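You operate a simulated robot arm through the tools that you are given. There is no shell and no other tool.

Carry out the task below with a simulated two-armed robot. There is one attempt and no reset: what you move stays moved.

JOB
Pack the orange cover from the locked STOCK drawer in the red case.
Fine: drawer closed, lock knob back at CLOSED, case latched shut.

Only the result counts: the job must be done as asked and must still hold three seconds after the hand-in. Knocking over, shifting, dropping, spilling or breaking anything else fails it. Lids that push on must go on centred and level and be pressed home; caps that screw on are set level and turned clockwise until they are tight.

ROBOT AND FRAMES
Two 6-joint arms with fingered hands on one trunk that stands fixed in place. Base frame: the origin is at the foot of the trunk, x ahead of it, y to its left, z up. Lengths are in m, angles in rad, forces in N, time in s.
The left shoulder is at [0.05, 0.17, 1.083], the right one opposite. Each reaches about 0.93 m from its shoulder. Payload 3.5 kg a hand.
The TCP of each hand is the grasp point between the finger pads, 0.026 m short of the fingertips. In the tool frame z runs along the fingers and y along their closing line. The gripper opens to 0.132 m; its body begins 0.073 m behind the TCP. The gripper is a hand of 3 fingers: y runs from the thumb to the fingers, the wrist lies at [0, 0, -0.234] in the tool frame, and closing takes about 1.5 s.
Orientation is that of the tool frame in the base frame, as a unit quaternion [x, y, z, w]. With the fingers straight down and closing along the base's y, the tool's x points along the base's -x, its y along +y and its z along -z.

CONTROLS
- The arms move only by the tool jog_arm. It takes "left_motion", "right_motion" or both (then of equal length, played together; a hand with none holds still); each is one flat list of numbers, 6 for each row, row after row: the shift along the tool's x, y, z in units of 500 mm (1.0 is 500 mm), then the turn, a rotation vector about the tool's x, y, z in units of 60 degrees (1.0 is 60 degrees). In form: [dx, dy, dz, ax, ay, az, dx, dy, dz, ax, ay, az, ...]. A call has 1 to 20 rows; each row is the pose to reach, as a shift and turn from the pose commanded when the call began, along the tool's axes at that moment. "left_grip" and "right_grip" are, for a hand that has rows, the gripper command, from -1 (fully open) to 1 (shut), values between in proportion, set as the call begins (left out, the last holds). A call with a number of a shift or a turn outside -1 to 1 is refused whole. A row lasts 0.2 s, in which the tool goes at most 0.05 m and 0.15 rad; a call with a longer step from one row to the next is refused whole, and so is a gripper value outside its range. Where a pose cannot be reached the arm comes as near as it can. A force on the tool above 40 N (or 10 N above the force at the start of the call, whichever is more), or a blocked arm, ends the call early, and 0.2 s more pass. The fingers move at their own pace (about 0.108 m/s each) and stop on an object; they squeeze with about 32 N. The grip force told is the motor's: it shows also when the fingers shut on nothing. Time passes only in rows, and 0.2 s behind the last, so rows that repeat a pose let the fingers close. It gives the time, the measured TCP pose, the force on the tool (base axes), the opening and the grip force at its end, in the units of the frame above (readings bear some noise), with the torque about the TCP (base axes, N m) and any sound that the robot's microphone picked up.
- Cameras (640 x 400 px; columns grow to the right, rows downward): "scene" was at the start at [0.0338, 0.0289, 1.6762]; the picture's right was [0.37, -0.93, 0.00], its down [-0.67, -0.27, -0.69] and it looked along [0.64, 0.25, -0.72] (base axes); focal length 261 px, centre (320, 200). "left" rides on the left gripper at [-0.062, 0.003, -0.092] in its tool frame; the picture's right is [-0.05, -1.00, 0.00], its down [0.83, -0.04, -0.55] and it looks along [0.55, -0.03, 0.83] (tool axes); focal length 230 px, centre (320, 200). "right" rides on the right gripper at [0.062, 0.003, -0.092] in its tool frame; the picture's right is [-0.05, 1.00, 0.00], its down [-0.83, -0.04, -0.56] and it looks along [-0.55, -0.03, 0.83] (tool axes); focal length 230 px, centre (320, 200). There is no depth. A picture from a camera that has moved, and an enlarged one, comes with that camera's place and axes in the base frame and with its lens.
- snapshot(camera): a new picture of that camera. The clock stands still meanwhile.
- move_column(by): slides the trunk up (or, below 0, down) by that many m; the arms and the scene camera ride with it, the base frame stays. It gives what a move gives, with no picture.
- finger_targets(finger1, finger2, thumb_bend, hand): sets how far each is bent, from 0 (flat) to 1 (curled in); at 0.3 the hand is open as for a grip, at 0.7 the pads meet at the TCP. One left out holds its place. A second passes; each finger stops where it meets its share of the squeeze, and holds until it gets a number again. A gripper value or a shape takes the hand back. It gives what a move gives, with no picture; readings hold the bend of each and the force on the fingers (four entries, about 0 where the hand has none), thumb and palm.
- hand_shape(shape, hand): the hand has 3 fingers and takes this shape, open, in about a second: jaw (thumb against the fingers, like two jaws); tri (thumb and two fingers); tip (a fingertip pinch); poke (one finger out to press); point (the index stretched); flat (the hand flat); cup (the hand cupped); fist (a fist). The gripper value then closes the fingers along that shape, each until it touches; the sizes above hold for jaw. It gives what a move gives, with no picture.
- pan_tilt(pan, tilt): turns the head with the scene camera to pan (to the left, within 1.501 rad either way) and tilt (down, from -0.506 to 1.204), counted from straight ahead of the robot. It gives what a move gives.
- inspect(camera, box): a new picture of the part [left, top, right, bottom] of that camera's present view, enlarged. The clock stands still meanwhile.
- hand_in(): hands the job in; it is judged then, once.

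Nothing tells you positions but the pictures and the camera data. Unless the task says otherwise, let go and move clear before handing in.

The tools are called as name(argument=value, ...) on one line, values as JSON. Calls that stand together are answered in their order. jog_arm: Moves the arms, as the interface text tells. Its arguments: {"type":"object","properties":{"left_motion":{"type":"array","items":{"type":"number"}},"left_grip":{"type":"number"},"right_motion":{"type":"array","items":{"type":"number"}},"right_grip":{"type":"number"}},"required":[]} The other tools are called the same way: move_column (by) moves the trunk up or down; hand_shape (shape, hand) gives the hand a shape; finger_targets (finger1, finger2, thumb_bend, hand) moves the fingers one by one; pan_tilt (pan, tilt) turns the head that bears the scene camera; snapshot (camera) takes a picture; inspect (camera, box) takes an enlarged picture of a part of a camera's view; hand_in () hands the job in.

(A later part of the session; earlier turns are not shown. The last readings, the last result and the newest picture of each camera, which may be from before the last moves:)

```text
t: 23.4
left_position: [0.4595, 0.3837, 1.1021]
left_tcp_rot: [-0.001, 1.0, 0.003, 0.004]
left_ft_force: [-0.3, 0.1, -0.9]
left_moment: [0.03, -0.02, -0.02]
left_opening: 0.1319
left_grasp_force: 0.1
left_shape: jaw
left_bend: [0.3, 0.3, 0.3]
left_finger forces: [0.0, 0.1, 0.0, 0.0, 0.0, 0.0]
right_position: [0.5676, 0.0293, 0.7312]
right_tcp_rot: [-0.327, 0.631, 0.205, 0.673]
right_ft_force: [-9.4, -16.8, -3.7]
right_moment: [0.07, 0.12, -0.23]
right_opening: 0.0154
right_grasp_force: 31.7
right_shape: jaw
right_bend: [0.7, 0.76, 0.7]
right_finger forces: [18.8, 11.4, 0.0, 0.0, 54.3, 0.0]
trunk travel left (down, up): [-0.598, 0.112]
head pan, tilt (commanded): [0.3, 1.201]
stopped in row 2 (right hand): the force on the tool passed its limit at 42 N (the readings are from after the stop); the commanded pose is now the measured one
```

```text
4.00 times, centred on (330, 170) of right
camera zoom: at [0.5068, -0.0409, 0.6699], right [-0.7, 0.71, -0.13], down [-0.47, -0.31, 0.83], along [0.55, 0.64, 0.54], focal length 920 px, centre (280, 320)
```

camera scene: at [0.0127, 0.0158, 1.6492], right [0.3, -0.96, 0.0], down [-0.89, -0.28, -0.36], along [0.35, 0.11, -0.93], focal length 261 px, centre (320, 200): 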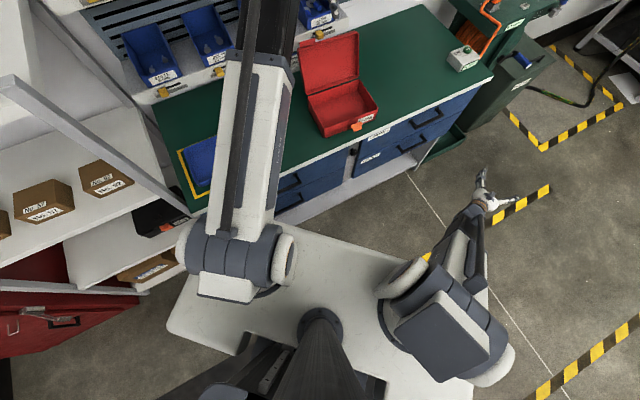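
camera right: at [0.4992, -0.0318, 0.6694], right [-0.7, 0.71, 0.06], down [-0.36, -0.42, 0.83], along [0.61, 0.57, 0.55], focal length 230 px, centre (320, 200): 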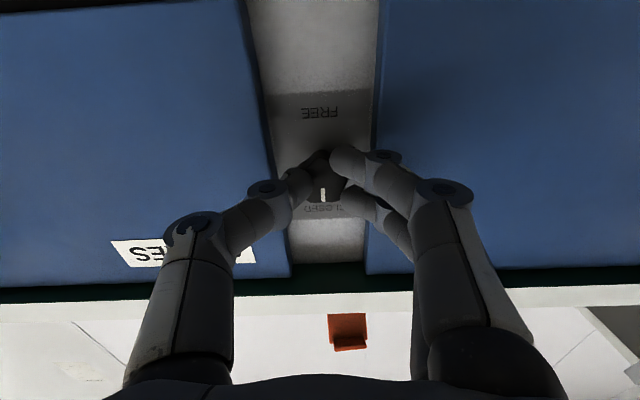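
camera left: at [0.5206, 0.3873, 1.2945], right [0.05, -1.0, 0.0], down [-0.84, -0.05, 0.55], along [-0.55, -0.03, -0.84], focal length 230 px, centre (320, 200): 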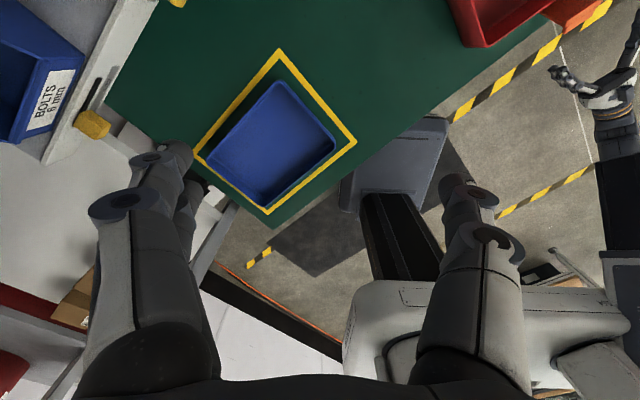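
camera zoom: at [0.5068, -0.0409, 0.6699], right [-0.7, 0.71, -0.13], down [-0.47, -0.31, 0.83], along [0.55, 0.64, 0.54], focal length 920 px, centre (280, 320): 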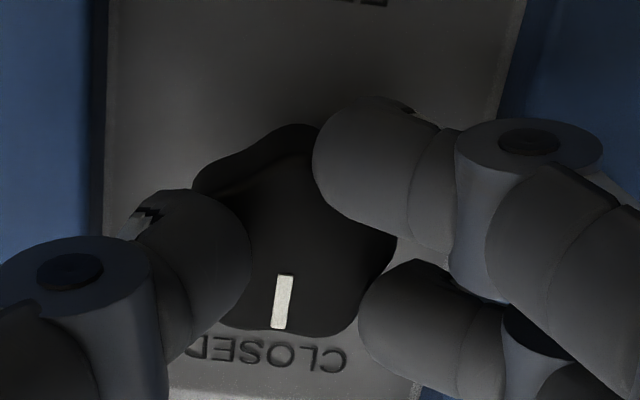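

The knob stayed put while the hand slipped about 10°, so that direction is blocked. I'll turn the other way.

jog_arm(right_motion=[0, 0, 0, 0, 0, 0.1, 0, 0, 0, 0, 0, 0.2, 0, 0, 0, 0, 0, 0.3, 0, 0, 0, 0, 0, 0.4])

inspect(camera="right", box=[250, 120, 410, 220])

```text
t: 24.4
left_position: [0.4593, 0.3827, 1.1028]
left_tcp_rot: [0.0, 1.0, 0.002, 0.005]
left_ft_force: [-0.4, -0.3, 1.3]
left_moment: [-0.01, 0.0, 0.02]
left_opening: 0.1319
left_grasp_force: 0.0
left_shape: jaw
left_bend: [0.3, 0.3, 0.3]
left_finger forces: [0.0, 0.0, 0.1, 0.1, 0.1, 0.0]
right_position: [0.567, 0.0289, 0.7304]
right_tcp_rot: [-0.192, 0.685, 0.342, 0.614]
right_ft_force: [-29.0, -23.9, -13.8]
right_moment: [-0.33, 0.27, 0.01]
right_opening: 0.0155
right_grasp_force: 32.0
right_shape: jaw
right_bend: [0.7, 0.76, 0.7]
right_finger forces: [26.5, 13.7, 0.0, 0.1, 60.1, 0.0]
trunk travel left (down, up): [-0.598, 0.112]
head pan, tilt (commanded): [0.3, 1.201]
```

```text
4.00 times, centred on (330, 170) of right
camera zoom: at [0.488, -0.0218, 0.6715], right [-0.67, 0.68, 0.28], down [-0.22, -0.55, 0.8], along [0.7, 0.48, 0.52], focal length 920 px, centre (280, 320)
```

zoom: 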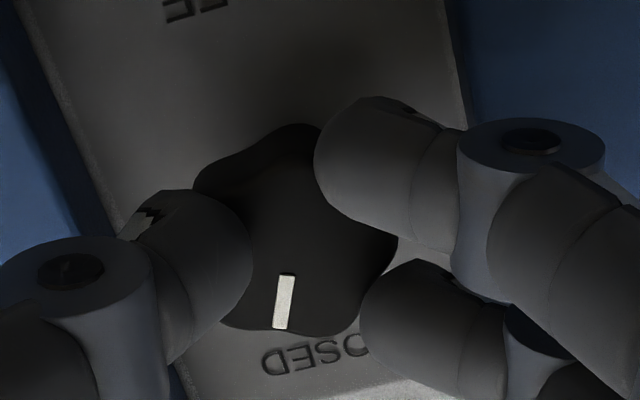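

Turning clockwise works: the knob moved with the hand about 24°. I'll keep turning clockwise, easing back a couple of millimetres to lower the push force.

jog_arm(right_motion=[0, 0, -0.004, 0, 0, 0.12, 0, 0, -0.005, 0, 0, 0.24, 0, 0, -0.005, 0, 0, 0.36, 0, 0, -0.005, 0, 0, 0.48, 0, 0, -0.005, 0, 0, 0.6, 0, 0, -0.005, 0, 0, 0.72, 0, 0, -0.005, 0, 0, 0.84])

inspect(camera="right", box=[250, 120, 410, 220])

```text
t: 26.0
left_position: [0.4591, 0.3862, 1.1002]
left_tcp_rot: [-0.001, 1.0, 0.002, 0.004]
left_ft_force: [0.5, 1.0, 0.4]
left_moment: [0.04, 0.01, 0.03]
left_opening: 0.1318
left_grasp_force: 0.2
left_shape: jaw
left_bend: [0.3, 0.3, 0.3]
left_finger forces: [0.0, 0.0, 0.1, 0.0, 0.0, 0.0]
right_position: [0.5643, 0.0316, 0.731]
right_tcp_rot: [0.113, 0.701, 0.573, 0.409]
right_ft_force: [-23.9, 21.0, -9.0]
right_moment: [-0.19, 0.07, 0.92]
right_opening: 0.0131
right_grasp_force: 32.3
right_shape: jaw
right_bend: [0.68, 0.75, 0.7]
right_finger forces: [32.8, 10.4, 0.1, 0.0, 25.6, 0.0]
trunk travel left (down, up): [-0.598, 0.112]
head pan, tilt (commanded): [0.3, 1.201]
```

```text
4.00 times, centred on (330, 170) of right
camera zoom: at [0.4582, 0.007, 0.7071], right [-0.28, 0.29, 0.92], down [0.15, -0.93, 0.34], along [0.95, 0.23, 0.21], focal length 920 px, centre (280, 320)
```

zoom: 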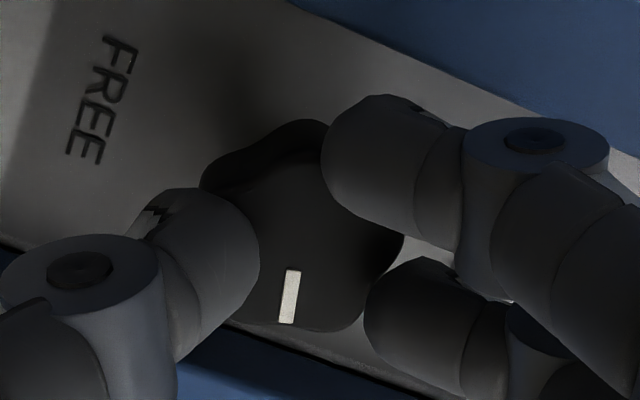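

It's turning with the hand – about 75° so far. I'll continue, shifting a few millimetres left to relieve the side force.

jog_arm(right_motion=[0.006, 0.003, 0, 0, 0, 0.0, 0.008, 0.004, 0, 0, 0, 0.12, 0.008, 0.004, 0, 0, 0, 0.24, 0.008, 0.004, 0, 0, 0, 0.36, 0.008, 0.004, 0, 0, 0, 0.48, 0.008, 0.004, 0, 0, 0, 0.6, 0.008, 0.004, 0, 0, 0, 0.72])

inspect(camera="right", box=[250, 120, 410, 220])

```text
t: 27.6
left_position: [0.4574, 0.3864, 1.1035]
left_tcp_rot: [-0.001, 1.0, 0.002, 0.005]
left_ft_force: [0.2, -0.3, 0.1]
left_moment: [-0.02, 0.01, -0.04]
left_opening: 0.1316
left_grasp_force: 0.1
left_shape: jaw
left_bend: [0.3, 0.3, 0.3]
left_finger forces: [0.0, 0.0, 0.0, 0.0, 0.0, 0.1]
right_position: [0.5604, 0.035, 0.7326]
right_tcp_rot: [0.363, 0.608, 0.686, 0.17]
right_ft_force: [-22.2, 28.1, 11.4]
right_moment: [0.03, -0.38, 0.9]
right_opening: 0.0118
right_grasp_force: 31.6
right_shape: jaw
right_bend: [0.68, 0.75, 0.7]
right_finger forces: [36.7, 12.7, 0.0, 0.0, 22.8, 0.0]
trunk travel left (down, up): [-0.598, 0.112]
head pan, tilt (commanded): [0.3, 1.201]
```

```text
4.00 times, centred on (330, 170) of right
camera zoom: at [0.4531, 0.0117, 0.7542], right [0.24, -0.24, 0.94], down [0.16, -0.95, -0.28], along [0.96, 0.22, -0.19], focal length 920 px, centre (280, 320)
```

zoom: 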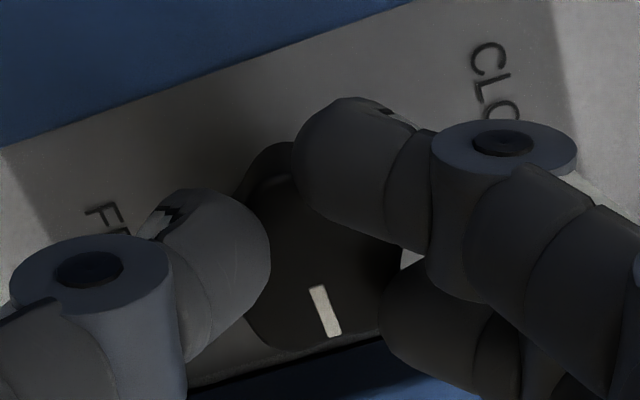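

The hand slipped partway: the mark now points right (about 85° turned). I'll release, back off slightly and look again before regripping.

jog_arm(right_motion=[0, 0, 0, 0, 0, 0, 0, 0, 0, 0, 0, 0, 0, 0, 0, 0, 0, 0, 0, 0, -0.04, 0, 0, 0, 0, 0, -0.08, 0, 0, 0], right_grip=-0.4)

snapshot(camera="right")

```text
t: 28.8
left_position: [0.4593, 0.3842, 1.1011]
left_tcp_rot: [0.0, 1.0, 0.002, 0.005]
left_ft_force: [0.8, 0.5, -0.1]
left_moment: [-0.02, -0.03, 0.01]
left_opening: 0.1319
left_grasp_force: 0.1
left_shape: jaw
left_bend: [0.3, 0.3, 0.3]
left_finger forces: [0.1, 0.0, 0.0, 0.0, 0.0, 0.0]
right_position: [0.5344, 0.0036, 0.7301]
right_tcp_rot: [0.367, 0.608, 0.683, 0.172]
right_ft_force: [0.1, -0.7, -0.6]
right_moment: [0.02, 0.0, -0.01]
right_opening: 0.0922
right_grasp_force: 0.1
right_shape: jaw
right_bend: [0.68, 0.68, 0.64]
right_finger forces: [0.0, 0.1, 0.1, 0.0, 0.0, 0.1]
trunk travel left (down, up): [-0.598, 0.112]
head pan, tilt (commanded): [0.3, 1.201]
```

```text
taken
camera right: at [0.4273, -0.0196, 0.7513], right [0.25, -0.24, 0.94], down [0.15, -0.95, -0.28], along [0.96, 0.21, -0.2], focal length 230 px, centre (320, 200)
```

right: 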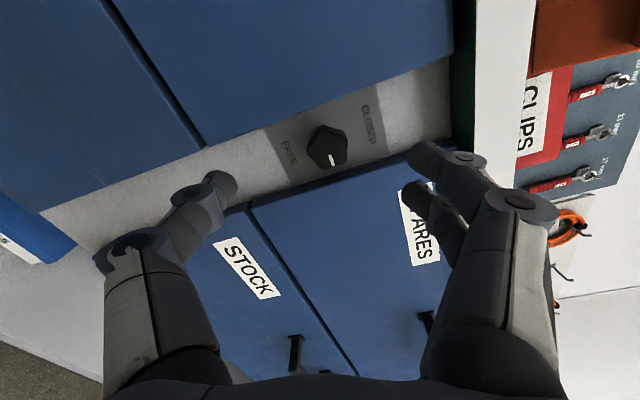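

inspect(camera="right", box=[250, 90, 410, 190])

```text
4.00 times, centred on (330, 140) of right
camera zoom: at [0.4273, -0.0196, 0.7513], right [0.25, -0.24, 0.94], down [0.15, -0.95, -0.28], along [0.96, 0.21, -0.2], focal length 920 px, centre (280, 440)
```

zoom: 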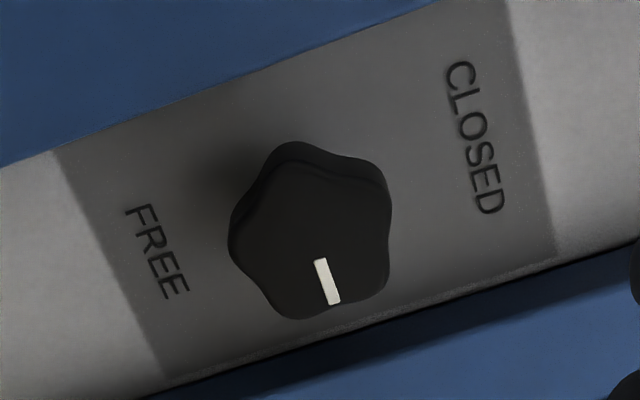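

The mark now points right, halfway to FREE. I'll swing the hand back 107° (in two calls) so I can take a fresh grip and turn the remaining 90°.

jog_arm(right_motion=[0, 0, 0, 0, 0, -0.127, 0, 0, 0, 0, 0, -0.254, 0, 0, 0, 0, 0, -0.381, 0, 0, 0, 0, 0, -0.509, 0, 0, 0, 0, 0, -0.636, 0, 0, 0, 0, 0, -0.763, 0, 0, 0, 0, 0, -0.89])

jog_arm(right_motion=[0, 0, 0, 0, 0, -0.127, 0, 0, 0, 0, 0, -0.254, 0, 0, 0, 0, 0, -0.381, 0, 0, 0, 0, 0, -0.509, 0, 0, 0, 0, 0, -0.636, 0, 0, 0, 0, 0, -0.763, 0, 0, 0, 0, 0, -0.89])

inspect(camera="right", box=[240, 80, 400, 180])

```text
t: 30.4
left_position: [0.4609, 0.385, 1.1013]
left_tcp_rot: [0.0, 1.0, 0.001, 0.004]
left_ft_force: [-0.1, 1.3, -0.1]
left_moment: [0.01, -0.01, -0.03]
left_opening: 0.1321
left_grasp_force: 0.1
left_shape: jaw
left_bend: [0.3, 0.3, 0.3]
left_finger forces: [0.0, 0.0, 0.0, 0.1, 0.0, 0.0]
right_position: [0.5358, 0.0028, 0.7309]
right_tcp_rot: [0.054, 0.708, 0.531, 0.462]
right_ft_force: [0.5, 0.6, -0.7]
right_moment: [0.03, 0.03, 0.01]
right_opening: 0.092
right_grasp_force: 0.1
right_shape: jaw
right_bend: [0.68, 0.68, 0.64]
right_finger forces: [0.1, 0.0, 0.0, 0.0, 0.1, 0.0]
trunk travel left (down, up): [-0.598, 0.112]
head pan, tilt (commanded): [0.3, 1.201]
```

```text
t: 32.0
left_position: [0.4603, 0.3837, 1.0998]
left_tcp_rot: [0.0, 1.0, 0.002, 0.005]
left_ft_force: [0.4, 0.1, 0.0]
left_moment: [0.02, -0.01, 0.0]
left_opening: 0.1318
left_grasp_force: 0.0
left_shape: jaw
left_bend: [0.3, 0.3, 0.3]
left_finger forces: [0.1, 0.1, 0.0, 0.1, 0.1, 0.0]
right_position: [0.5361, 0.0048, 0.731]
right_tcp_rot: [-0.271, 0.656, 0.268, 0.651]
right_ft_force: [-0.7, 0.9, 0.0]
right_moment: [0.0, 0.0, 0.02]
right_opening: 0.0922
right_grasp_force: 0.1
right_shape: jaw
right_bend: [0.68, 0.68, 0.64]
right_finger forces: [0.0, 0.0, 0.1, 0.1, 0.0, 0.0]
trunk travel left (down, up): [-0.598, 0.112]
head pan, tilt (commanded): [0.3, 1.201]
```

```text
4.00 times, centred on (320, 130) of right
camera zoom: at [0.4661, -0.0583, 0.6707], right [-0.7, 0.71, 0.05], down [-0.36, -0.42, 0.84], along [0.61, 0.57, 0.55], focal length 920 px, centre (320, 480)
```

zoom: 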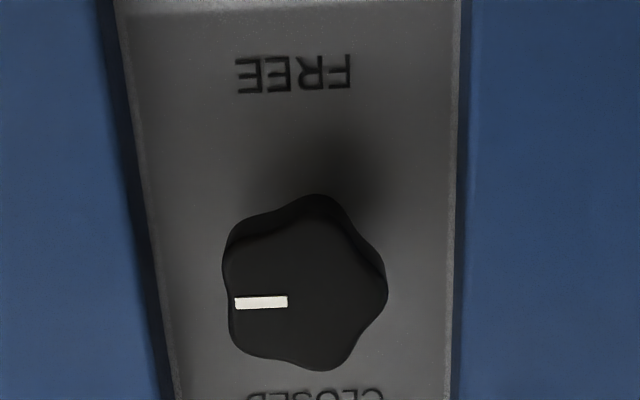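

The mark is at exactly 90°. I'll re-centre on the knob, advance and grip it again.

jog_arm(right_motion=[-0.002, -0.005, 0.04, 0, 0, 0, -0.002, -0.005, 0.07, 0, 0, 0, -0.002, -0.005, 0.08, 0, 0, 0])

jog_arm(right_motion=[0, 0, 0, 0, 0, 0, 0, 0, 0, 0, 0, 0, 0, 0, 0, 0, 0, 0, 0, 0, 0, 0, 0, 0, 0, 0, 0, 0, 0, 0, 0, 0, 0, 0, 0, 0], right_grip=1.0)

inspect(camera="right", box=[250, 120, 410, 220])

```text
t: 32.8
left_position: [0.4604, 0.384, 1.1012]
left_tcp_rot: [0.0, 1.0, 0.001, 0.004]
left_ft_force: [-0.2, -0.3, -1.0]
left_moment: [0.01, -0.02, 0.0]
left_opening: 0.1315
left_grasp_force: 0.2
left_shape: jaw
left_bend: [0.3, 0.3, 0.3]
left_finger forces: [0.1, 0.0, 0.1, 0.0, 0.0, 0.1]
right_position: [0.5662, 0.0309, 0.732]
right_tcp_rot: [-0.269, 0.657, 0.268, 0.651]
right_ft_force: [-0.2, -0.1, -0.1]
right_moment: [0.01, 0.03, 0.03]
right_opening: 0.0923
right_grasp_force: 0.1
right_shape: jaw
right_bend: [0.68, 0.68, 0.64]
right_finger forces: [0.0, 0.0, 0.1, 0.0, 0.0, 0.0]
trunk travel left (down, up): [-0.598, 0.112]
head pan, tilt (commanded): [0.3, 1.201]
```

```text
t: 34.2
left_position: [0.4605, 0.3833, 1.1011]
left_tcp_rot: [0.0, 1.0, 0.002, 0.004]
left_ft_force: [-1.0, 0.0, -0.1]
left_moment: [0.0, 0.01, 0.02]
left_opening: 0.132
left_grasp_force: 0.0
left_shape: jaw
left_bend: [0.3, 0.3, 0.3]
left_finger forces: [0.0, 0.0, 0.1, 0.0, 0.1, 0.0]
right_position: [0.5647, 0.0299, 0.732]
right_tcp_rot: [-0.269, 0.656, 0.269, 0.651]
right_ft_force: [-8.6, -1.4, -3.1]
right_moment: [-0.05, 0.02, 0.15]
right_opening: 0.0146
right_grasp_force: 31.9
right_shape: jaw
right_bend: [0.71, 0.72, 0.7]
right_finger forces: [16.6, 15.6, 0.1, 0.0, 27.6, 0.0]
trunk travel left (down, up): [-0.598, 0.112]
head pan, tilt (commanded): [0.3, 1.201]
```

```text
4.00 times, centred on (330, 170) of right
camera zoom: at [0.4955, -0.0311, 0.6707], right [-0.7, 0.71, 0.05], down [-0.36, -0.42, 0.84], along [0.62, 0.57, 0.55], focal length 920 px, centre (280, 320)
```

zoom: 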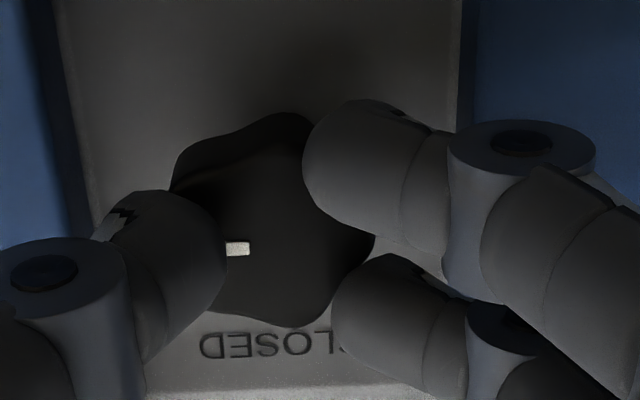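

A balanced grip now. I'll turn clockwise 42° and check that the knob follows.

jog_arm(right_motion=[0, 0, 0, 0, 0, 0.1, 0, 0, 0, 0, 0, 0.2, 0, 0, 0, 0, 0, 0.3, 0, 0, 0, 0, 0, 0.4, 0, 0, 0, 0, 0, 0.5, 0, 0, 0, 0, 0, 0.6, 0, 0, 0, 0, 0, 0.7])

inspect(camera="right", box=[250, 120, 410, 220])

```text
t: 35.6
left_position: [0.4607, 0.3843, 1.1016]
left_tcp_rot: [0.0, 1.0, 0.002, 0.003]
left_ft_force: [-0.3, -0.6, 0.2]
left_moment: [0.01, 0.01, 0.01]
left_opening: 0.1319
left_grasp_force: 0.0
left_shape: jaw
left_bend: [0.3, 0.3, 0.3]
left_finger forces: [0.0, 0.0, 0.0, 0.0, 0.0, 0.1]
right_position: [0.5626, 0.0327, 0.7281]
right_tcp_rot: [-0.064, 0.711, 0.453, 0.535]
right_ft_force: [-9.9, 0.7, -6.9]
right_moment: [0.1, -0.02, 0.31]
right_opening: 0.0123
right_grasp_force: 31.6
right_shape: jaw
right_bend: [0.74, 0.73, 0.7]
right_finger forces: [0.0, 28.8, 0.0, 0.0, 23.1, 0.0]
trunk travel left (down, up): [-0.598, 0.112]
head pan, tilt (commanded): [0.3, 1.201]
stopped in row 7 (right hand): the force on the tool passed its limit at 43 N (the readings are from after the stop); the commanded pose is now the measured one
```

```text
4.00 times, centred on (330, 170) of right
camera zoom: at [0.4688, -0.0061, 0.681], right [-0.55, 0.56, 0.62], down [-0.02, -0.75, 0.66], along [0.83, 0.36, 0.42], focal length 920 px, centre (280, 320)
```

zoom: 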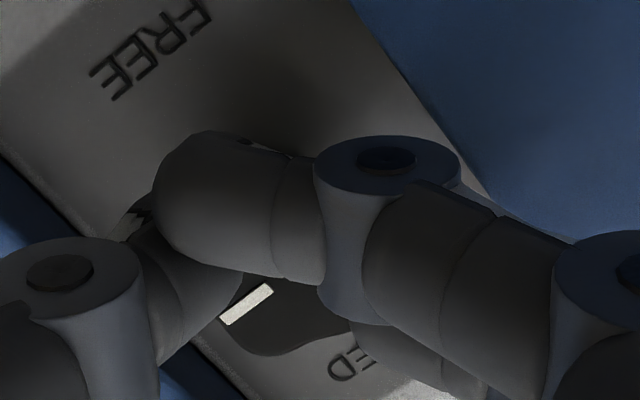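

The knob did not move past 90° even with a good grip, so it looks like a hard stop there. I'll let go, back off and check the mark.

jog_arm(right_motion=[0, 0, 0, 0, 0, 0, 0, 0, 0, 0, 0, 0, 0, 0, 0, 0, 0, 0, 0, 0, -0.04, 0, 0, 0, 0, 0, -0.1, 0, 0, 0, 0, 0, -0.16, 0, 0, 0], right_grip=-1.0)

snapshot(camera="right")

inspect(camera="right", box=[240, 80, 400, 180])

```text
t: 37.0
left_position: [0.4613, 0.3842, 1.1011]
left_tcp_rot: [-0.001, 1.0, 0.003, 0.004]
left_ft_force: [0.0, 0.1, -1.0]
left_moment: [-0.02, 0.01, 0.01]
left_opening: 0.132
left_grasp_force: 0.1
left_shape: jaw
left_bend: [0.3, 0.3, 0.3]
left_finger forces: [0.1, 0.0, 0.0, 0.1, 0.0, 0.0]
right_position: [0.5068, -0.0252, 0.7319]
right_tcp_rot: [-0.062, 0.71, 0.454, 0.535]
right_ft_force: [0.2, 0.2, 0.4]
right_moment: [0.0, -0.01, -0.02]
right_opening: 0.1321
right_grasp_force: 0.0
right_shape: jaw
right_bend: [0.3, 0.3, 0.3]
right_finger forces: [0.0, 0.0, 0.1, 0.0, 0.0, 0.1]
trunk travel left (down, up): [-0.598, 0.112]
head pan, tilt (commanded): [0.3, 1.201]
```

```text
taken
camera right: at [0.4133, -0.0642, 0.6843], right [-0.55, 0.56, 0.62], down [-0.02, -0.75, 0.66], along [0.83, 0.35, 0.42], focal length 230 px, centre (320, 200)
```

right: 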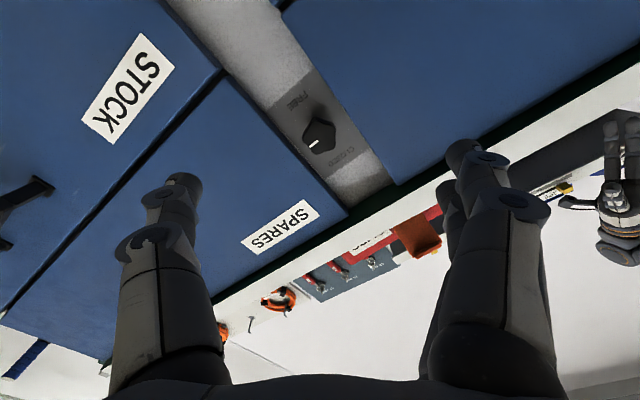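

```text
4.00 times, centred on (320, 130) of right
camera zoom: at [0.4133, -0.0642, 0.6843], right [-0.55, 0.56, 0.62], down [-0.02, -0.75, 0.66], along [0.83, 0.35, 0.42], focal length 920 px, centre (320, 480)
```

zoom: 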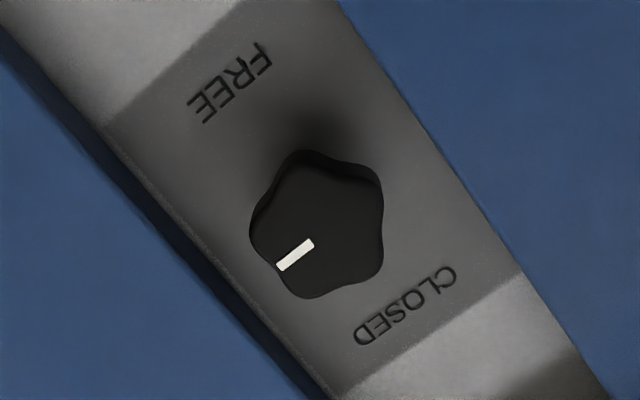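

The knob stops at 90°, which I take as its end of travel (FREE). I'll now bring the right hand in front of the STOCK handle with its closing line vertical, to test the drawer.

jog_arm(right_motion=[-0.017, -0.073, -0.012, 0, 0, 0.13, -0.034, -0.147, -0.023, 0, 0, 0.261, -0.051, -0.22, -0.034, 0, 0, 0.391, -0.067, -0.294, -0.046, 0, 0, 0.521, -0.084, -0.367, -0.057, 0, 0, 0.651, -0.101, -0.44, -0.068, 0, 0, 0.782, -0.118, -0.514, -0.08, 0, 0, 0.912])

snapshot(camera="right")

```text
t: 38.6
left_position: [0.4619, 0.3845, 1.1018]
left_tcp_rot: [0.0, 1.0, 0.001, 0.004]
left_ft_force: [-0.2, -0.5, 0.3]
left_moment: [0.03, -0.01, -0.01]
left_opening: 0.1319
left_grasp_force: 0.0
left_shape: jaw
left_bend: [0.3, 0.3, 0.3]
left_finger forces: [0.0, 0.0, 0.0, 0.0, 0.0, 0.0]
right_position: [0.6519, -0.2248, 0.6299]
right_tcp_rot: [0.272, 0.658, 0.649, 0.267]
right_ft_force: [0.2, 0.7, 0.6]
right_moment: [0.02, -0.02, 0.02]
right_opening: 0.1322
right_grasp_force: 0.0
right_shape: jaw
right_bend: [0.3, 0.3, 0.3]
right_finger forces: [0.0, 0.0, 0.0, 0.0, 0.0, 0.0]
trunk travel left (down, up): [-0.598, 0.112]
head pan, tilt (commanded): [0.3, 1.201]
```

```text
taken
camera right: at [0.5417, -0.2457, 0.633], right [0.05, -0.03, 1.0], down [0.2, -0.98, -0.04], along [0.98, 0.2, -0.04], focal length 230 px, centre (320, 200)
```

right: 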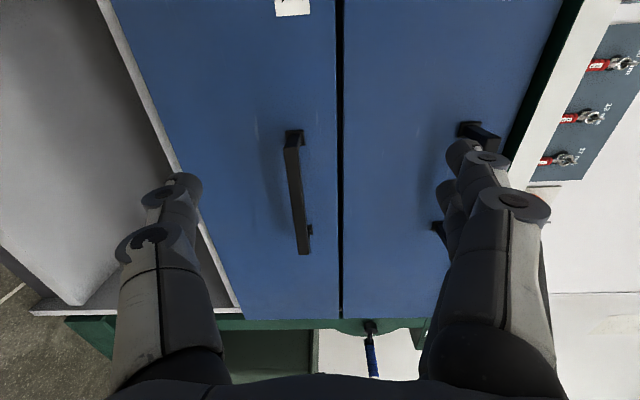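

The STOCK handle bar is at n≈0.407, z≈0.60, spanning s≈0.63–0.77. I'll line up with it and move forward so the fingers straddle the bar.

jog_arm(right_motion=[-0.05, -0.032, 0, 0, 0, 0, -0.1, -0.064, 0, 0, 0, 0, -0.1, -0.064, 0.07, 0, 0, 0, -0.1, -0.064, 0.14, 0, 0, 0, -0.1, -0.064, 0.206, 0, 0, 0])

snapshot(camera="right")

```text
t: 39.8
left_position: [0.4606, 0.3845, 1.1008]
left_tcp_rot: [0.001, 1.0, 0.001, 0.005]
left_ft_force: [-0.1, -0.6, 0.7]
left_moment: [-0.01, -0.04, -0.01]
left_opening: 0.1316
left_grasp_force: 0.0
left_shape: jaw
left_bend: [0.3, 0.3, 0.3]
left_finger forces: [0.0, 0.0, 0.0, 0.0, 0.1, 0.0]
right_position: [0.7054, -0.1781, 0.6467]
right_tcp_rot: [0.272, 0.659, 0.648, 0.268]
right_ft_force: [0.8, -0.4, -0.6]
right_moment: [-0.03, 0.01, 0.0]
right_opening: 0.1319
right_grasp_force: 0.1
right_shape: jaw
right_bend: [0.3, 0.3, 0.3]
right_finger forces: [0.1, 0.0, 0.0, 0.1, 0.0, 0.1]
right hand out of reach, approached as far as the arm can: row 1, 2, 3, 4, 5
trunk travel left (down, up): [-0.598, 0.112]
head pan, tilt (commanded): [0.3, 1.201]
```

```text
taken
camera right: at [0.5956, -0.1982, 0.6509], right [0.05, -0.03, 1.0], down [0.2, -0.98, -0.03], along [0.98, 0.2, -0.04], focal length 230 px, centre (320, 200)
```

right: 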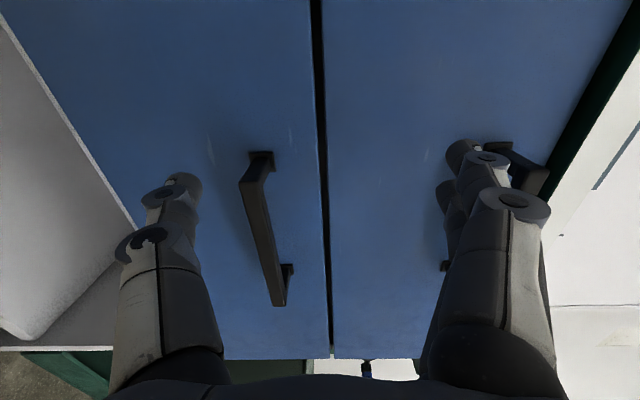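

The right arm ran out of extension here. I'll pull back from the handle, shift the left hand to a free spot higher over the bench, then lower the trunk another 0.1 m.

jog_arm(right_motion=[0, 0, -0.05, 0, 0, 0, 0, 0, -0.1, 0, 0, 0, 0, 0, -0.16, 0, 0, 0], left_motion=[-0.046, -0.037, -0.02, 0, 0, 0, -0.092, -0.073, -0.04, 0, 0, 0, -0.138, -0.11, -0.06, 0, 0, 0])

snapshot(camera="left")

```text
t: 40.6
left_position: [0.5327, 0.3271, 1.1264]
left_tcp_rot: [-0.001, 1.0, 0.004, 0.007]
left_ft_force: [-0.6, -0.1, -0.6]
left_moment: [-0.03, -0.02, -0.01]
left_opening: 0.1317
left_grasp_force: 0.0
left_shape: jaw
left_bend: [0.3, 0.3, 0.3]
left_finger forces: [0.0, 0.0, 0.1, 0.1, 0.1, 0.0]
left hand out of reach, approached as far as the arm can: row 2, 3
right_position: [0.6481, -0.2333, 0.6436]
right_tcp_rot: [0.271, 0.659, 0.648, 0.269]
right_ft_force: [-0.6, -0.4, -0.2]
right_moment: [0.01, 0.02, 0.01]
right_opening: 0.1321
right_grasp_force: 0.0
right_shape: jaw
right_bend: [0.3, 0.3, 0.3]
right_finger forces: [0.0, 0.1, 0.1, 0.1, 0.0, 0.1]
trunk travel left (down, up): [-0.598, 0.112]
head pan, tilt (commanded): [0.3, 1.201]
```

```text
taken
camera left: at [0.5928, 0.3308, 1.2201], right [0.05, -1.0, -0.01], down [-0.84, -0.05, 0.54], along [-0.54, -0.02, -0.84], focal length 230 px, centre (320, 200)
```

left: 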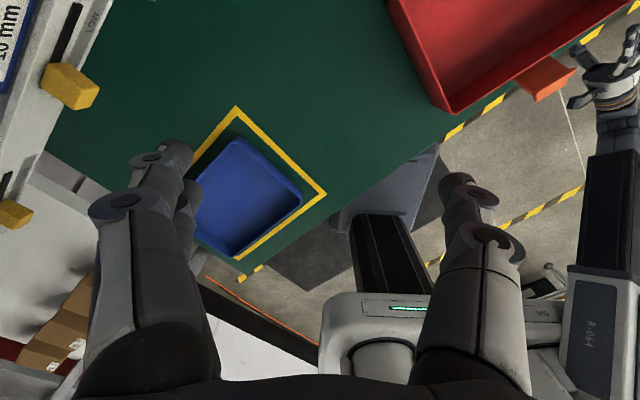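

Both hands are clear. I'll lower the trunk 0.1 m more.

move_column(by=-0.1)

```text
t: 42.0
left_position: [0.5334, 0.3285, 1.0263]
left_tcp_rot: [0.0, 1.0, 0.004, 0.007]
left_ft_force: [0.4, 0.1, 0.5]
left_moment: [0.01, -0.01, 0.01]
left_opening: 0.1319
left_grasp_force: 0.1
left_shape: jaw
left_bend: [0.3, 0.3, 0.3]
left_finger forces: [0.0, 0.0, 0.0, 0.1, 0.0, 0.1]
right_position: [0.6478, -0.2337, 0.5446]
right_tcp_rot: [0.271, 0.658, 0.65, 0.268]
right_ft_force: [0.0, 0.6, 0.7]
right_moment: [0.0, 0.0, -0.02]
right_opening: 0.1321
right_grasp_force: 0.1
right_shape: jaw
right_bend: [0.3, 0.3, 0.3]
right_finger forces: [0.0, 0.0, 0.0, 0.1, 0.0, 0.1]
trunk travel left (down, up): [-0.498, 0.212]
head pan, tilt (commanded): [0.3, 1.201]
```

Now I'll yaw the hand 20° toward forward (easier for the arm's reach) and line up with the handle height at a standoff.

jog_arm(right_motion=[-0.021, 0.036, 0.025, 0, -0.111, 0, -0.043, 0.071, 0.049, 0, -0.222, 0, -0.064, 0.107, 0.074, 0, -0.333, 0])

snapshot(camera="right")

```text
t: 42.8
left_position: [0.5316, 0.3277, 1.0254]
left_tcp_rot: [0.0, 1.0, 0.003, 0.007]
left_ft_force: [0.1, 0.3, 0.3]
left_moment: [0.0, 0.03, 0.0]
left_opening: 0.132
left_grasp_force: 0.1
left_shape: jaw
left_bend: [0.3, 0.3, 0.3]
left_finger forces: [0.0, 0.1, 0.0, 0.0, 0.1, 0.0]
right_position: [0.6984, -0.2279, 0.5986]
right_tcp_rot: [0.381, 0.602, 0.591, 0.378]
right_ft_force: [-0.4, -0.6, -0.3]
right_moment: [0.0, 0.01, 0.01]
right_opening: 0.132
right_grasp_force: 0.0
right_shape: jaw
right_bend: [0.3, 0.3, 0.3]
right_finger forces: [0.0, 0.0, 0.0, 0.0, 0.0, 0.0]
trunk travel left (down, up): [-0.498, 0.212]
head pan, tilt (commanded): [0.3, 1.201]
```

```text
taken
camera right: at [0.5878, -0.2112, 0.6011], right [0.03, -0.04, 1.0], down [-0.15, -0.99, -0.03], along [0.99, -0.15, -0.04], focal length 230 px, centre (320, 200)
```

right: 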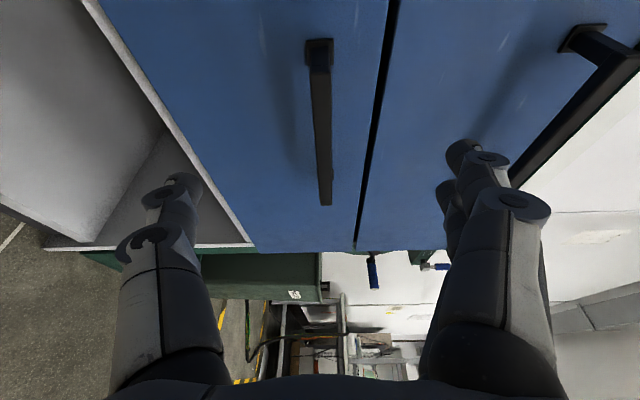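

The bar is at the right height. I'll advance onto it and close the fingers around the bar.

jog_arm(right_motion=[0.014, 0, 0.047, 0, 0, 0, 0.028, 0, 0.094, 0, 0, 0, 0.04, 0, 0.14, 0, 0, 0])

snapshot(camera="right")

```text
t: 43.6
left_position: [0.5324, 0.3287, 1.0263]
left_tcp_rot: [0.0, 1.0, 0.003, 0.007]
left_ft_force: [0.3, 0.1, 0.6]
left_moment: [0.01, -0.02, 0.01]
left_opening: 0.1317
left_grasp_force: 0.1
left_shape: jaw
left_bend: [0.3, 0.3, 0.3]
left_finger forces: [0.1, 0.0, 0.0, 0.1, 0.0, 0.1]
right_position: [0.7515, -0.1801, 0.5993]
right_tcp_rot: [0.38, 0.602, 0.592, 0.378]
right_ft_force: [0.5, -0.7, -0.1]
right_moment: [0.03, 0.02, -0.03]
right_opening: 0.1319
right_grasp_force: 0.1
right_shape: jaw
right_bend: [0.3, 0.3, 0.3]
right_finger forces: [0.0, 0.0, 0.0, 0.0, 0.1, 0.0]
trunk travel left (down, up): [-0.498, 0.212]
head pan, tilt (commanded): [0.3, 1.201]
```

```text
taken
camera right: at [0.6414, -0.1636, 0.6026], right [0.03, -0.04, 1.0], down [-0.15, -0.99, -0.03], along [0.99, -0.15, -0.04], focal length 230 px, centre (320, 200)
```

right: 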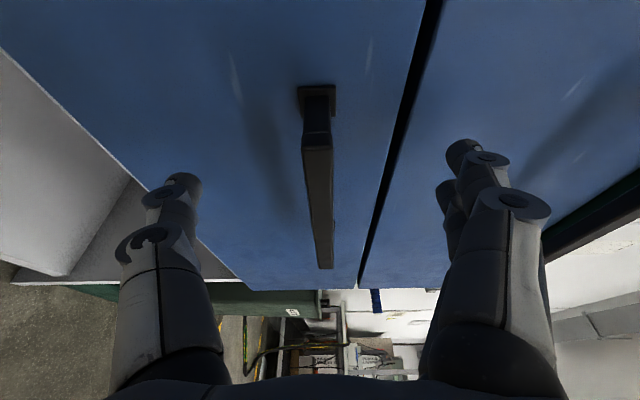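

The bar passes right through the grasp point. Closing the fingers on it now.

jog_arm(right_motion=[0, 0, 0.01, 0, 0, 0, 0, 0, 0.01, 0, 0, 0, 0, 0, 0.01, 0, 0, 0, 0, 0, 0.01, 0, 0, 0, 0, 0, 0.01, 0, 0, 0, 0, 0, 0.01, 0, 0, 0, 0, 0, 0.01, 0, 0, 0], right_grip=1.0)

snapshot(camera="right")

```text
t: 45.2
left_position: [0.5323, 0.3287, 1.0258]
left_tcp_rot: [0.0, 1.0, 0.003, 0.007]
left_ft_force: [-0.1, 0.0, 0.3]
left_moment: [0.01, 0.0, -0.01]
left_opening: 0.1319
left_grasp_force: 0.0
left_shape: jaw
left_bend: [0.3, 0.3, 0.3]
left_finger forces: [0.0, 0.1, 0.1, 0.0, 0.0, 0.0]
right_position: [0.7573, -0.1804, 0.5973]
right_tcp_rot: [0.38, 0.602, 0.592, 0.378]
right_ft_force: [-0.5, -1.1, -5.3]
right_moment: [-0.01, -0.03, -0.02]
right_opening: 0.0003
right_grasp_force: 32.0
right_shape: jaw
right_bend: [0.69, 0.72, 0.73]
right_finger forces: [0.8, 0.0, 0.0, 0.0, 5.2, 0.0]
trunk travel left (down, up): [-0.498, 0.212]
head pan, tilt (commanded): [0.3, 1.201]
```

```text
taken
camera right: at [0.6461, -0.1616, 0.6006], right [0.03, -0.04, 1.0], down [-0.15, -0.99, -0.03], along [0.99, -0.15, -0.04], focal length 230 px, centre (320, 200)
```

right: 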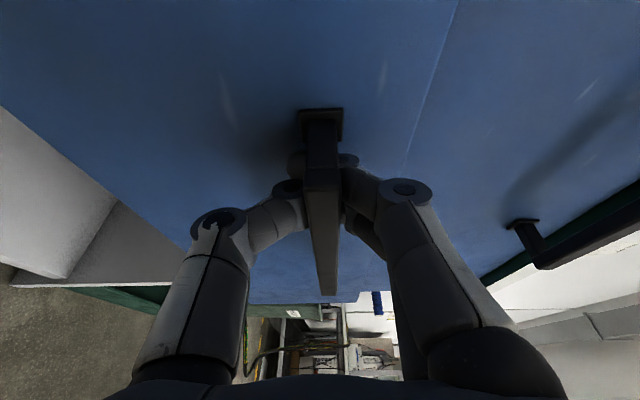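

The fingertips have hooked behind the bar. I'll pull gently 4 cm to see whether the drawer is unlocked.

jog_arm(right_motion=[-0.007, 0, -0.019, 0, 0, 0, -0.014, 0, -0.038, 0, 0, 0, -0.02, 0, -0.056, 0, 0, 0, -0.027, 0, -0.075, 0, 0, 0])

snapshot(camera="right")

```text
t: 46.2
left_position: [0.5326, 0.328, 1.0254]
left_tcp_rot: [0.0, 1.0, 0.004, 0.007]
left_ft_force: [0.0, 0.0, 0.3]
left_moment: [0.02, -0.01, -0.04]
left_opening: 0.1319
left_grasp_force: 0.0
left_shape: jaw
left_bend: [0.3, 0.3, 0.3]
left_finger forces: [0.0, 0.1, 0.0, 0.0, 0.0, 0.1]
right_position: [0.7282, -0.2079, 0.5964]
right_tcp_rot: [0.38, 0.602, 0.592, 0.377]
right_ft_force: [0.9, -1.9, -5.6]
right_moment: [0.03, -0.03, 0.01]
right_opening: 0.0001
right_grasp_force: 32.1
right_shape: jaw
right_bend: [0.68, 0.72, 0.73]
right_finger forces: [1.1, 0.0, 0.0, 0.0, 5.9, 0.1]
trunk travel left (down, up): [-0.498, 0.212]
head pan, tilt (commanded): [0.3, 1.201]
```

```text
taken
camera right: at [0.6174, -0.1898, 0.6007], right [0.03, -0.04, 1.0], down [-0.15, -0.99, -0.03], along [0.99, -0.15, -0.04], focal length 230 px, centre (320, 200)
```

right: 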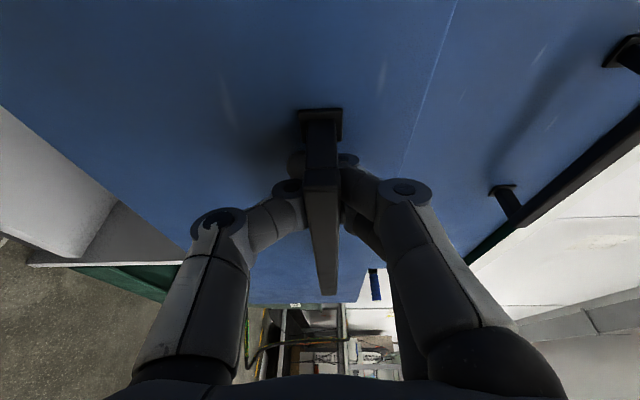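

The drawer slides freely – the lock is open. I'll pull it out further.

jog_arm(right_motion=[-0.023, 0, -0.063, 0, 0, 0, -0.045, 0, -0.125, 0, 0, 0, -0.068, 0, -0.188, 0, 0, 0, -0.091, 0, -0.251, 0, 0, 0, -0.113, 0, -0.313, 0, 0, 0, -0.136, 0, -0.376, 0, 0, 0])

pan_tilt(pan=-0.2, tilt=1.0)

snapshot(camera="scene")

```text
t: 47.6
left_position: [0.5333, 0.328, 1.026]
left_tcp_rot: [0.0, 1.0, 0.003, 0.007]
left_ft_force: [-1.2, -0.1, 0.6]
left_moment: [0.0, 0.01, -0.01]
left_opening: 0.1318
left_grasp_force: 0.0
left_shape: jaw
left_bend: [0.3, 0.3, 0.3]
left_finger forces: [0.0, 0.0, 0.0, 0.0, 0.0, 0.0]
right_position: [0.5853, -0.3485, 0.5983]
right_tcp_rot: [0.38, 0.602, 0.592, 0.378]
right_ft_force: [0.5, -2.1, -12.9]
right_moment: [0.08, -0.02, 0.0]
right_opening: 0.0002
right_grasp_force: 32.2
right_shape: jaw
right_bend: [0.68, 0.72, 0.74]
right_finger forces: [0.1, 0.0, 0.1, 0.1, 12.0, 0.1]
trunk travel left (down, up): [-0.498, 0.212]
head pan, tilt (commanded): [0.3, 1.201]
```

```text
t: 48.5
left_position: [0.5324, 0.3274, 1.0251]
left_tcp_rot: [0.001, 1.0, 0.004, 0.006]
left_ft_force: [-0.7, 0.3, -0.5]
left_moment: [-0.02, -0.03, 0.01]
left_opening: 0.1318
left_grasp_force: 0.2
left_shape: jaw
left_bend: [0.3, 0.3, 0.3]
left_finger forces: [0.1, 0.1, 0.1, 0.0, 0.0, 0.0]
right_position: [0.5862, -0.3494, 0.5984]
right_tcp_rot: [0.38, 0.602, 0.592, 0.377]
right_ft_force: [-1.4, -0.3, -15.6]
right_moment: [0.03, -0.08, 0.04]
right_opening: 0.0
right_grasp_force: 31.9
right_shape: jaw
right_bend: [0.68, 0.72, 0.74]
right_finger forces: [0.0, 0.0, 0.0, 0.0, 12.8, 0.0]
trunk travel left (down, up): [-0.498, 0.212]
head pan, tilt (commanded): [-0.201, 1.0]
```

```text
taken
camera scene: at [0.0284, -0.0151, 1.4617], right [-0.2, -0.98, 0.0], down [-0.83, 0.17, -0.54], along [0.53, -0.11, -0.84], focal length 261 px, centre (320, 200)
```

scene: 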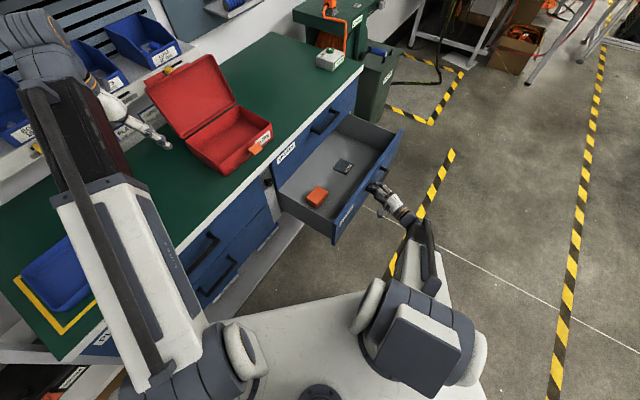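

The drawer is open and I can see an orange item and a dark item inside. Zooming in.

inspect(camera="scene", box=[260, 100, 420, 250])

inspect(camera="scene", box=[130, 40, 290, 190])

```text
2.67 times, centred on (340, 175) of scene
camera zoom: at [0.0284, -0.0151, 1.4617], right [-0.2, -0.98, 0.0], down [-0.83, 0.17, -0.54], along [0.53, -0.11, -0.84], focal length 696 px, centre (267, 267)
```

zoom: 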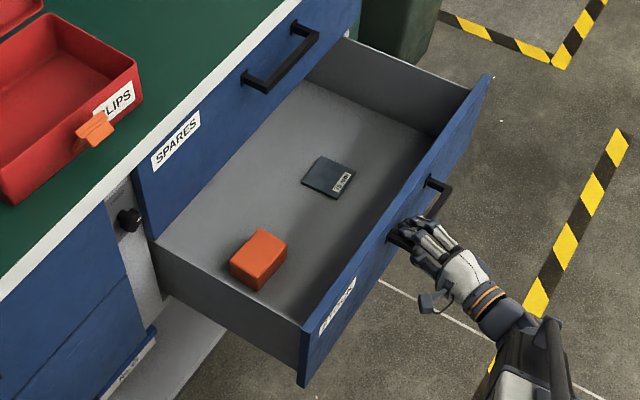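

```text
2.67 times, centred on (210, 115) of scene
camera zoom: at [0.0284, -0.0151, 1.4617], right [-0.2, -0.98, 0.0], down [-0.83, 0.17, -0.54], along [0.53, -0.11, -0.84], focal length 696 px, centre (613, 427)
```

zoom: 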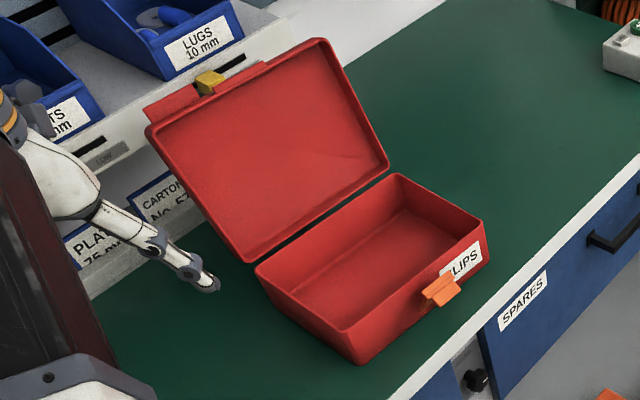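

The orange cover sits in the left part of the drawer, at about [0.60, -0.12, 0.58]; a dark item must be left alone. I'll release the handle, back off and rise above the drawer.

jog_arm(right_motion=[0, 0, 0, 0, 0, 0, 0, 0, 0, 0, 0, 0, 0, 0, 0, 0, 0, 0, 0, 0, 0, 0, 0, 0, 0, 0, 0, 0, 0, 0, -0.021, 0, -0.057, 0, 0, 0, -0.041, 0, -0.113, 0, 0, 0], right_grip=-1.0)

jog_arm(right_motion=[0, 0.09, 0, 0, 0, 0, 0, 0.18, 0, 0, 0, 0, 0, 0.27, 0, 0, 0, 0, 0, 0.36, 0, 0, 0, 0])

snapshot(camera="right")

```text
t: 50.1
left_position: [0.5322, 0.3294, 1.0263]
left_tcp_rot: [-0.001, 1.0, 0.004, 0.007]
left_ft_force: [0.3, 0.6, 0.1]
left_moment: [-0.02, -0.03, 0.02]
left_opening: 0.132
left_grasp_force: 0.0
left_shape: jaw
left_bend: [0.3, 0.3, 0.3]
left_finger forces: [0.1, 0.1, 0.1, 0.0, 0.0, 0.1]
right_position: [0.5467, -0.3919, 0.6006]
right_tcp_rot: [0.38, 0.602, 0.592, 0.377]
right_ft_force: [0.1, -0.2, -0.3]
right_moment: [-0.01, 0.01, 0.01]
right_opening: 0.1318
right_grasp_force: 0.1
right_shape: jaw
right_bend: [0.3, 0.3, 0.3]
right_finger forces: [0.1, 0.0, 0.0, 0.0, 0.1, 0.0]
trunk travel left (down, up): [-0.498, 0.212]
head pan, tilt (commanded): [-0.201, 1.0]
```

```text
t: 51.1
left_position: [0.5315, 0.328, 1.0266]
left_tcp_rot: [0.0, 1.0, 0.003, 0.007]
left_ft_force: [-0.2, -0.8, -0.4]
left_moment: [-0.02, -0.02, 0.0]
left_opening: 0.1321
left_grasp_force: 0.2
left_shape: jaw
left_bend: [0.3, 0.3, 0.3]
left_finger forces: [0.0, 0.0, 0.1, 0.0, 0.0, 0.1]
right_position: [0.547, -0.3894, 0.7791]
right_tcp_rot: [0.38, 0.602, 0.592, 0.377]
right_ft_force: [-0.2, -0.1, -0.5]
right_moment: [0.02, -0.04, 0.02]
right_opening: 0.1321
right_grasp_force: 0.0
right_shape: jaw
right_bend: [0.3, 0.3, 0.3]
right_finger forces: [0.0, 0.0, 0.1, 0.0, 0.0, 0.1]
trunk travel left (down, up): [-0.498, 0.212]
head pan, tilt (commanded): [-0.201, 1.0]
```

```text
taken
camera right: at [0.437, -0.3719, 0.7834], right [0.03, -0.04, 1.0], down [-0.15, -0.99, -0.03], along [0.99, -0.15, -0.04], focal length 230 px, centre (320, 200)
```

right: 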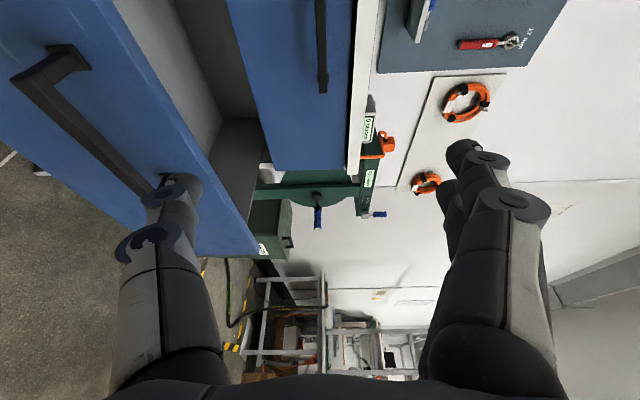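

Clear of the drawer. I'll now unroll the hand and turn it to align with the arm, in two halves, before pointing it down over the drawer.

jog_arm(right_motion=[-0.017, 0, 0.013, 0.049, -0.049, -0.118, -0.034, 0, 0.026, 0.098, -0.098, -0.236, -0.051, 0, 0.039, 0.147, -0.147, -0.354, -0.068, 0, 0.051, 0.195, -0.195, -0.472, -0.085, 0, 0.064, 0.244, -0.244, -0.59, -0.102, 0, 0.077, 0.293, -0.293, -0.708])

jog_arm(right_motion=[0, 0, 0, 0.049, -0.049, -0.118, 0, 0, 0, 0.098, -0.098, -0.236, 0, 0, 0, 0.147, -0.147, -0.354, 0, 0, 0, 0.195, -0.195, -0.472, 0, 0, 0, 0.244, -0.244, -0.59, 0, 0, 0, 0.293, -0.293, -0.708])

```text
t: 52.5
left_position: [0.5319, 0.3287, 1.0258]
left_tcp_rot: [0.0, 1.0, 0.004, 0.007]
left_ft_force: [-0.2, 0.4, -0.2]
left_moment: [0.04, -0.01, -0.01]
left_opening: 0.132
left_grasp_force: 0.0
left_shape: jaw
left_bend: [0.3, 0.3, 0.3]
left_finger forces: [0.0, 0.0, 0.1, 0.1, 0.0, 0.0]
right_position: [0.6049, -0.4182, 0.7808]
right_tcp_rot: [0.273, 0.716, 0.255, 0.59]
right_ft_force: [0.2, 0.0, 0.1]
right_moment: [0.0, 0.01, 0.01]
right_opening: 0.132
right_grasp_force: 0.0
right_shape: jaw
right_bend: [0.3, 0.3, 0.3]
right_finger forces: [0.1, 0.0, 0.1, 0.0, 0.0, 0.1]
trunk travel left (down, up): [-0.498, 0.212]
head pan, tilt (commanded): [-0.201, 1.0]
```

```text
t: 53.9
left_position: [0.5325, 0.3287, 1.0261]
left_tcp_rot: [0.0, 1.0, 0.003, 0.007]
left_ft_force: [-0.6, 0.4, -0.4]
left_moment: [0.03, -0.04, 0.03]
left_opening: 0.1319
left_grasp_force: 0.0
left_shape: jaw
left_bend: [0.3, 0.3, 0.3]
left_finger forces: [0.0, 0.0, 0.1, 0.1, 0.0, 0.0]
right_position: [0.6037, -0.4175, 0.7809]
right_tcp_rot: [0.117, 0.7, -0.127, 0.693]
right_ft_force: [0.5, 0.0, -0.5]
right_moment: [0.0, -0.01, 0.04]
right_opening: 0.132
right_grasp_force: 0.1
right_shape: jaw
right_bend: [0.3, 0.3, 0.3]
right_finger forces: [0.1, 0.0, 0.1, 0.0, 0.0, 0.0]
trunk travel left (down, up): [-0.498, 0.212]
head pan, tilt (commanded): [-0.201, 1.0]
```

The hand is level and roughly along the arm. Now I'll pitch it down in two steps, through the straight pose, to point at the floor.

jog_arm(right_motion=[-0.003, 0.01, -0.01, 0, 0.14, 0, -0.006, 0.02, -0.02, 0, 0.28, 0, -0.009, 0.03, -0.03, 0, 0.42, 0, -0.012, 0.04, -0.04, 0, 0.56, 0, -0.015, 0.05, -0.05, 0, 0.7, 0, -0.018, 0.06, -0.06, 0, 0.84, 0, -0.02, 0.068, -0.068, 0, 0.98, 0])

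```text
t: 55.5
left_position: [0.5321, 0.329, 1.0258]
left_tcp_rot: [0.0, 1.0, 0.004, 0.007]
left_ft_force: [0.4, 0.3, 0.6]
left_moment: [0.0, -0.04, 0.02]
left_opening: 0.132
left_grasp_force: 0.0
left_shape: jaw
left_bend: [0.3, 0.3, 0.3]
left_finger forces: [0.0, 0.1, 0.0, 0.0, 0.1, 0.0]
right_position: [0.5526, -0.426, 0.7723]
right_tcp_rot: [0.147, 0.945, 0.0, 0.291]
right_ft_force: [-0.5, 0.4, 0.4]
right_moment: [-0.01, 0.0, 0.02]
right_opening: 0.1322
right_grasp_force: 0.1
right_shape: jaw
right_bend: [0.3, 0.3, 0.3]
right_finger forces: [0.0, 0.0, 0.0, 0.0, 0.0, 0.1]
right hand out of reach, approached as far as the arm can: row 1, 2, 3, 4, 5, 6, 7
trunk travel left (down, up): [-0.498, 0.212]
head pan, tilt (commanded): [-0.201, 1.0]
```

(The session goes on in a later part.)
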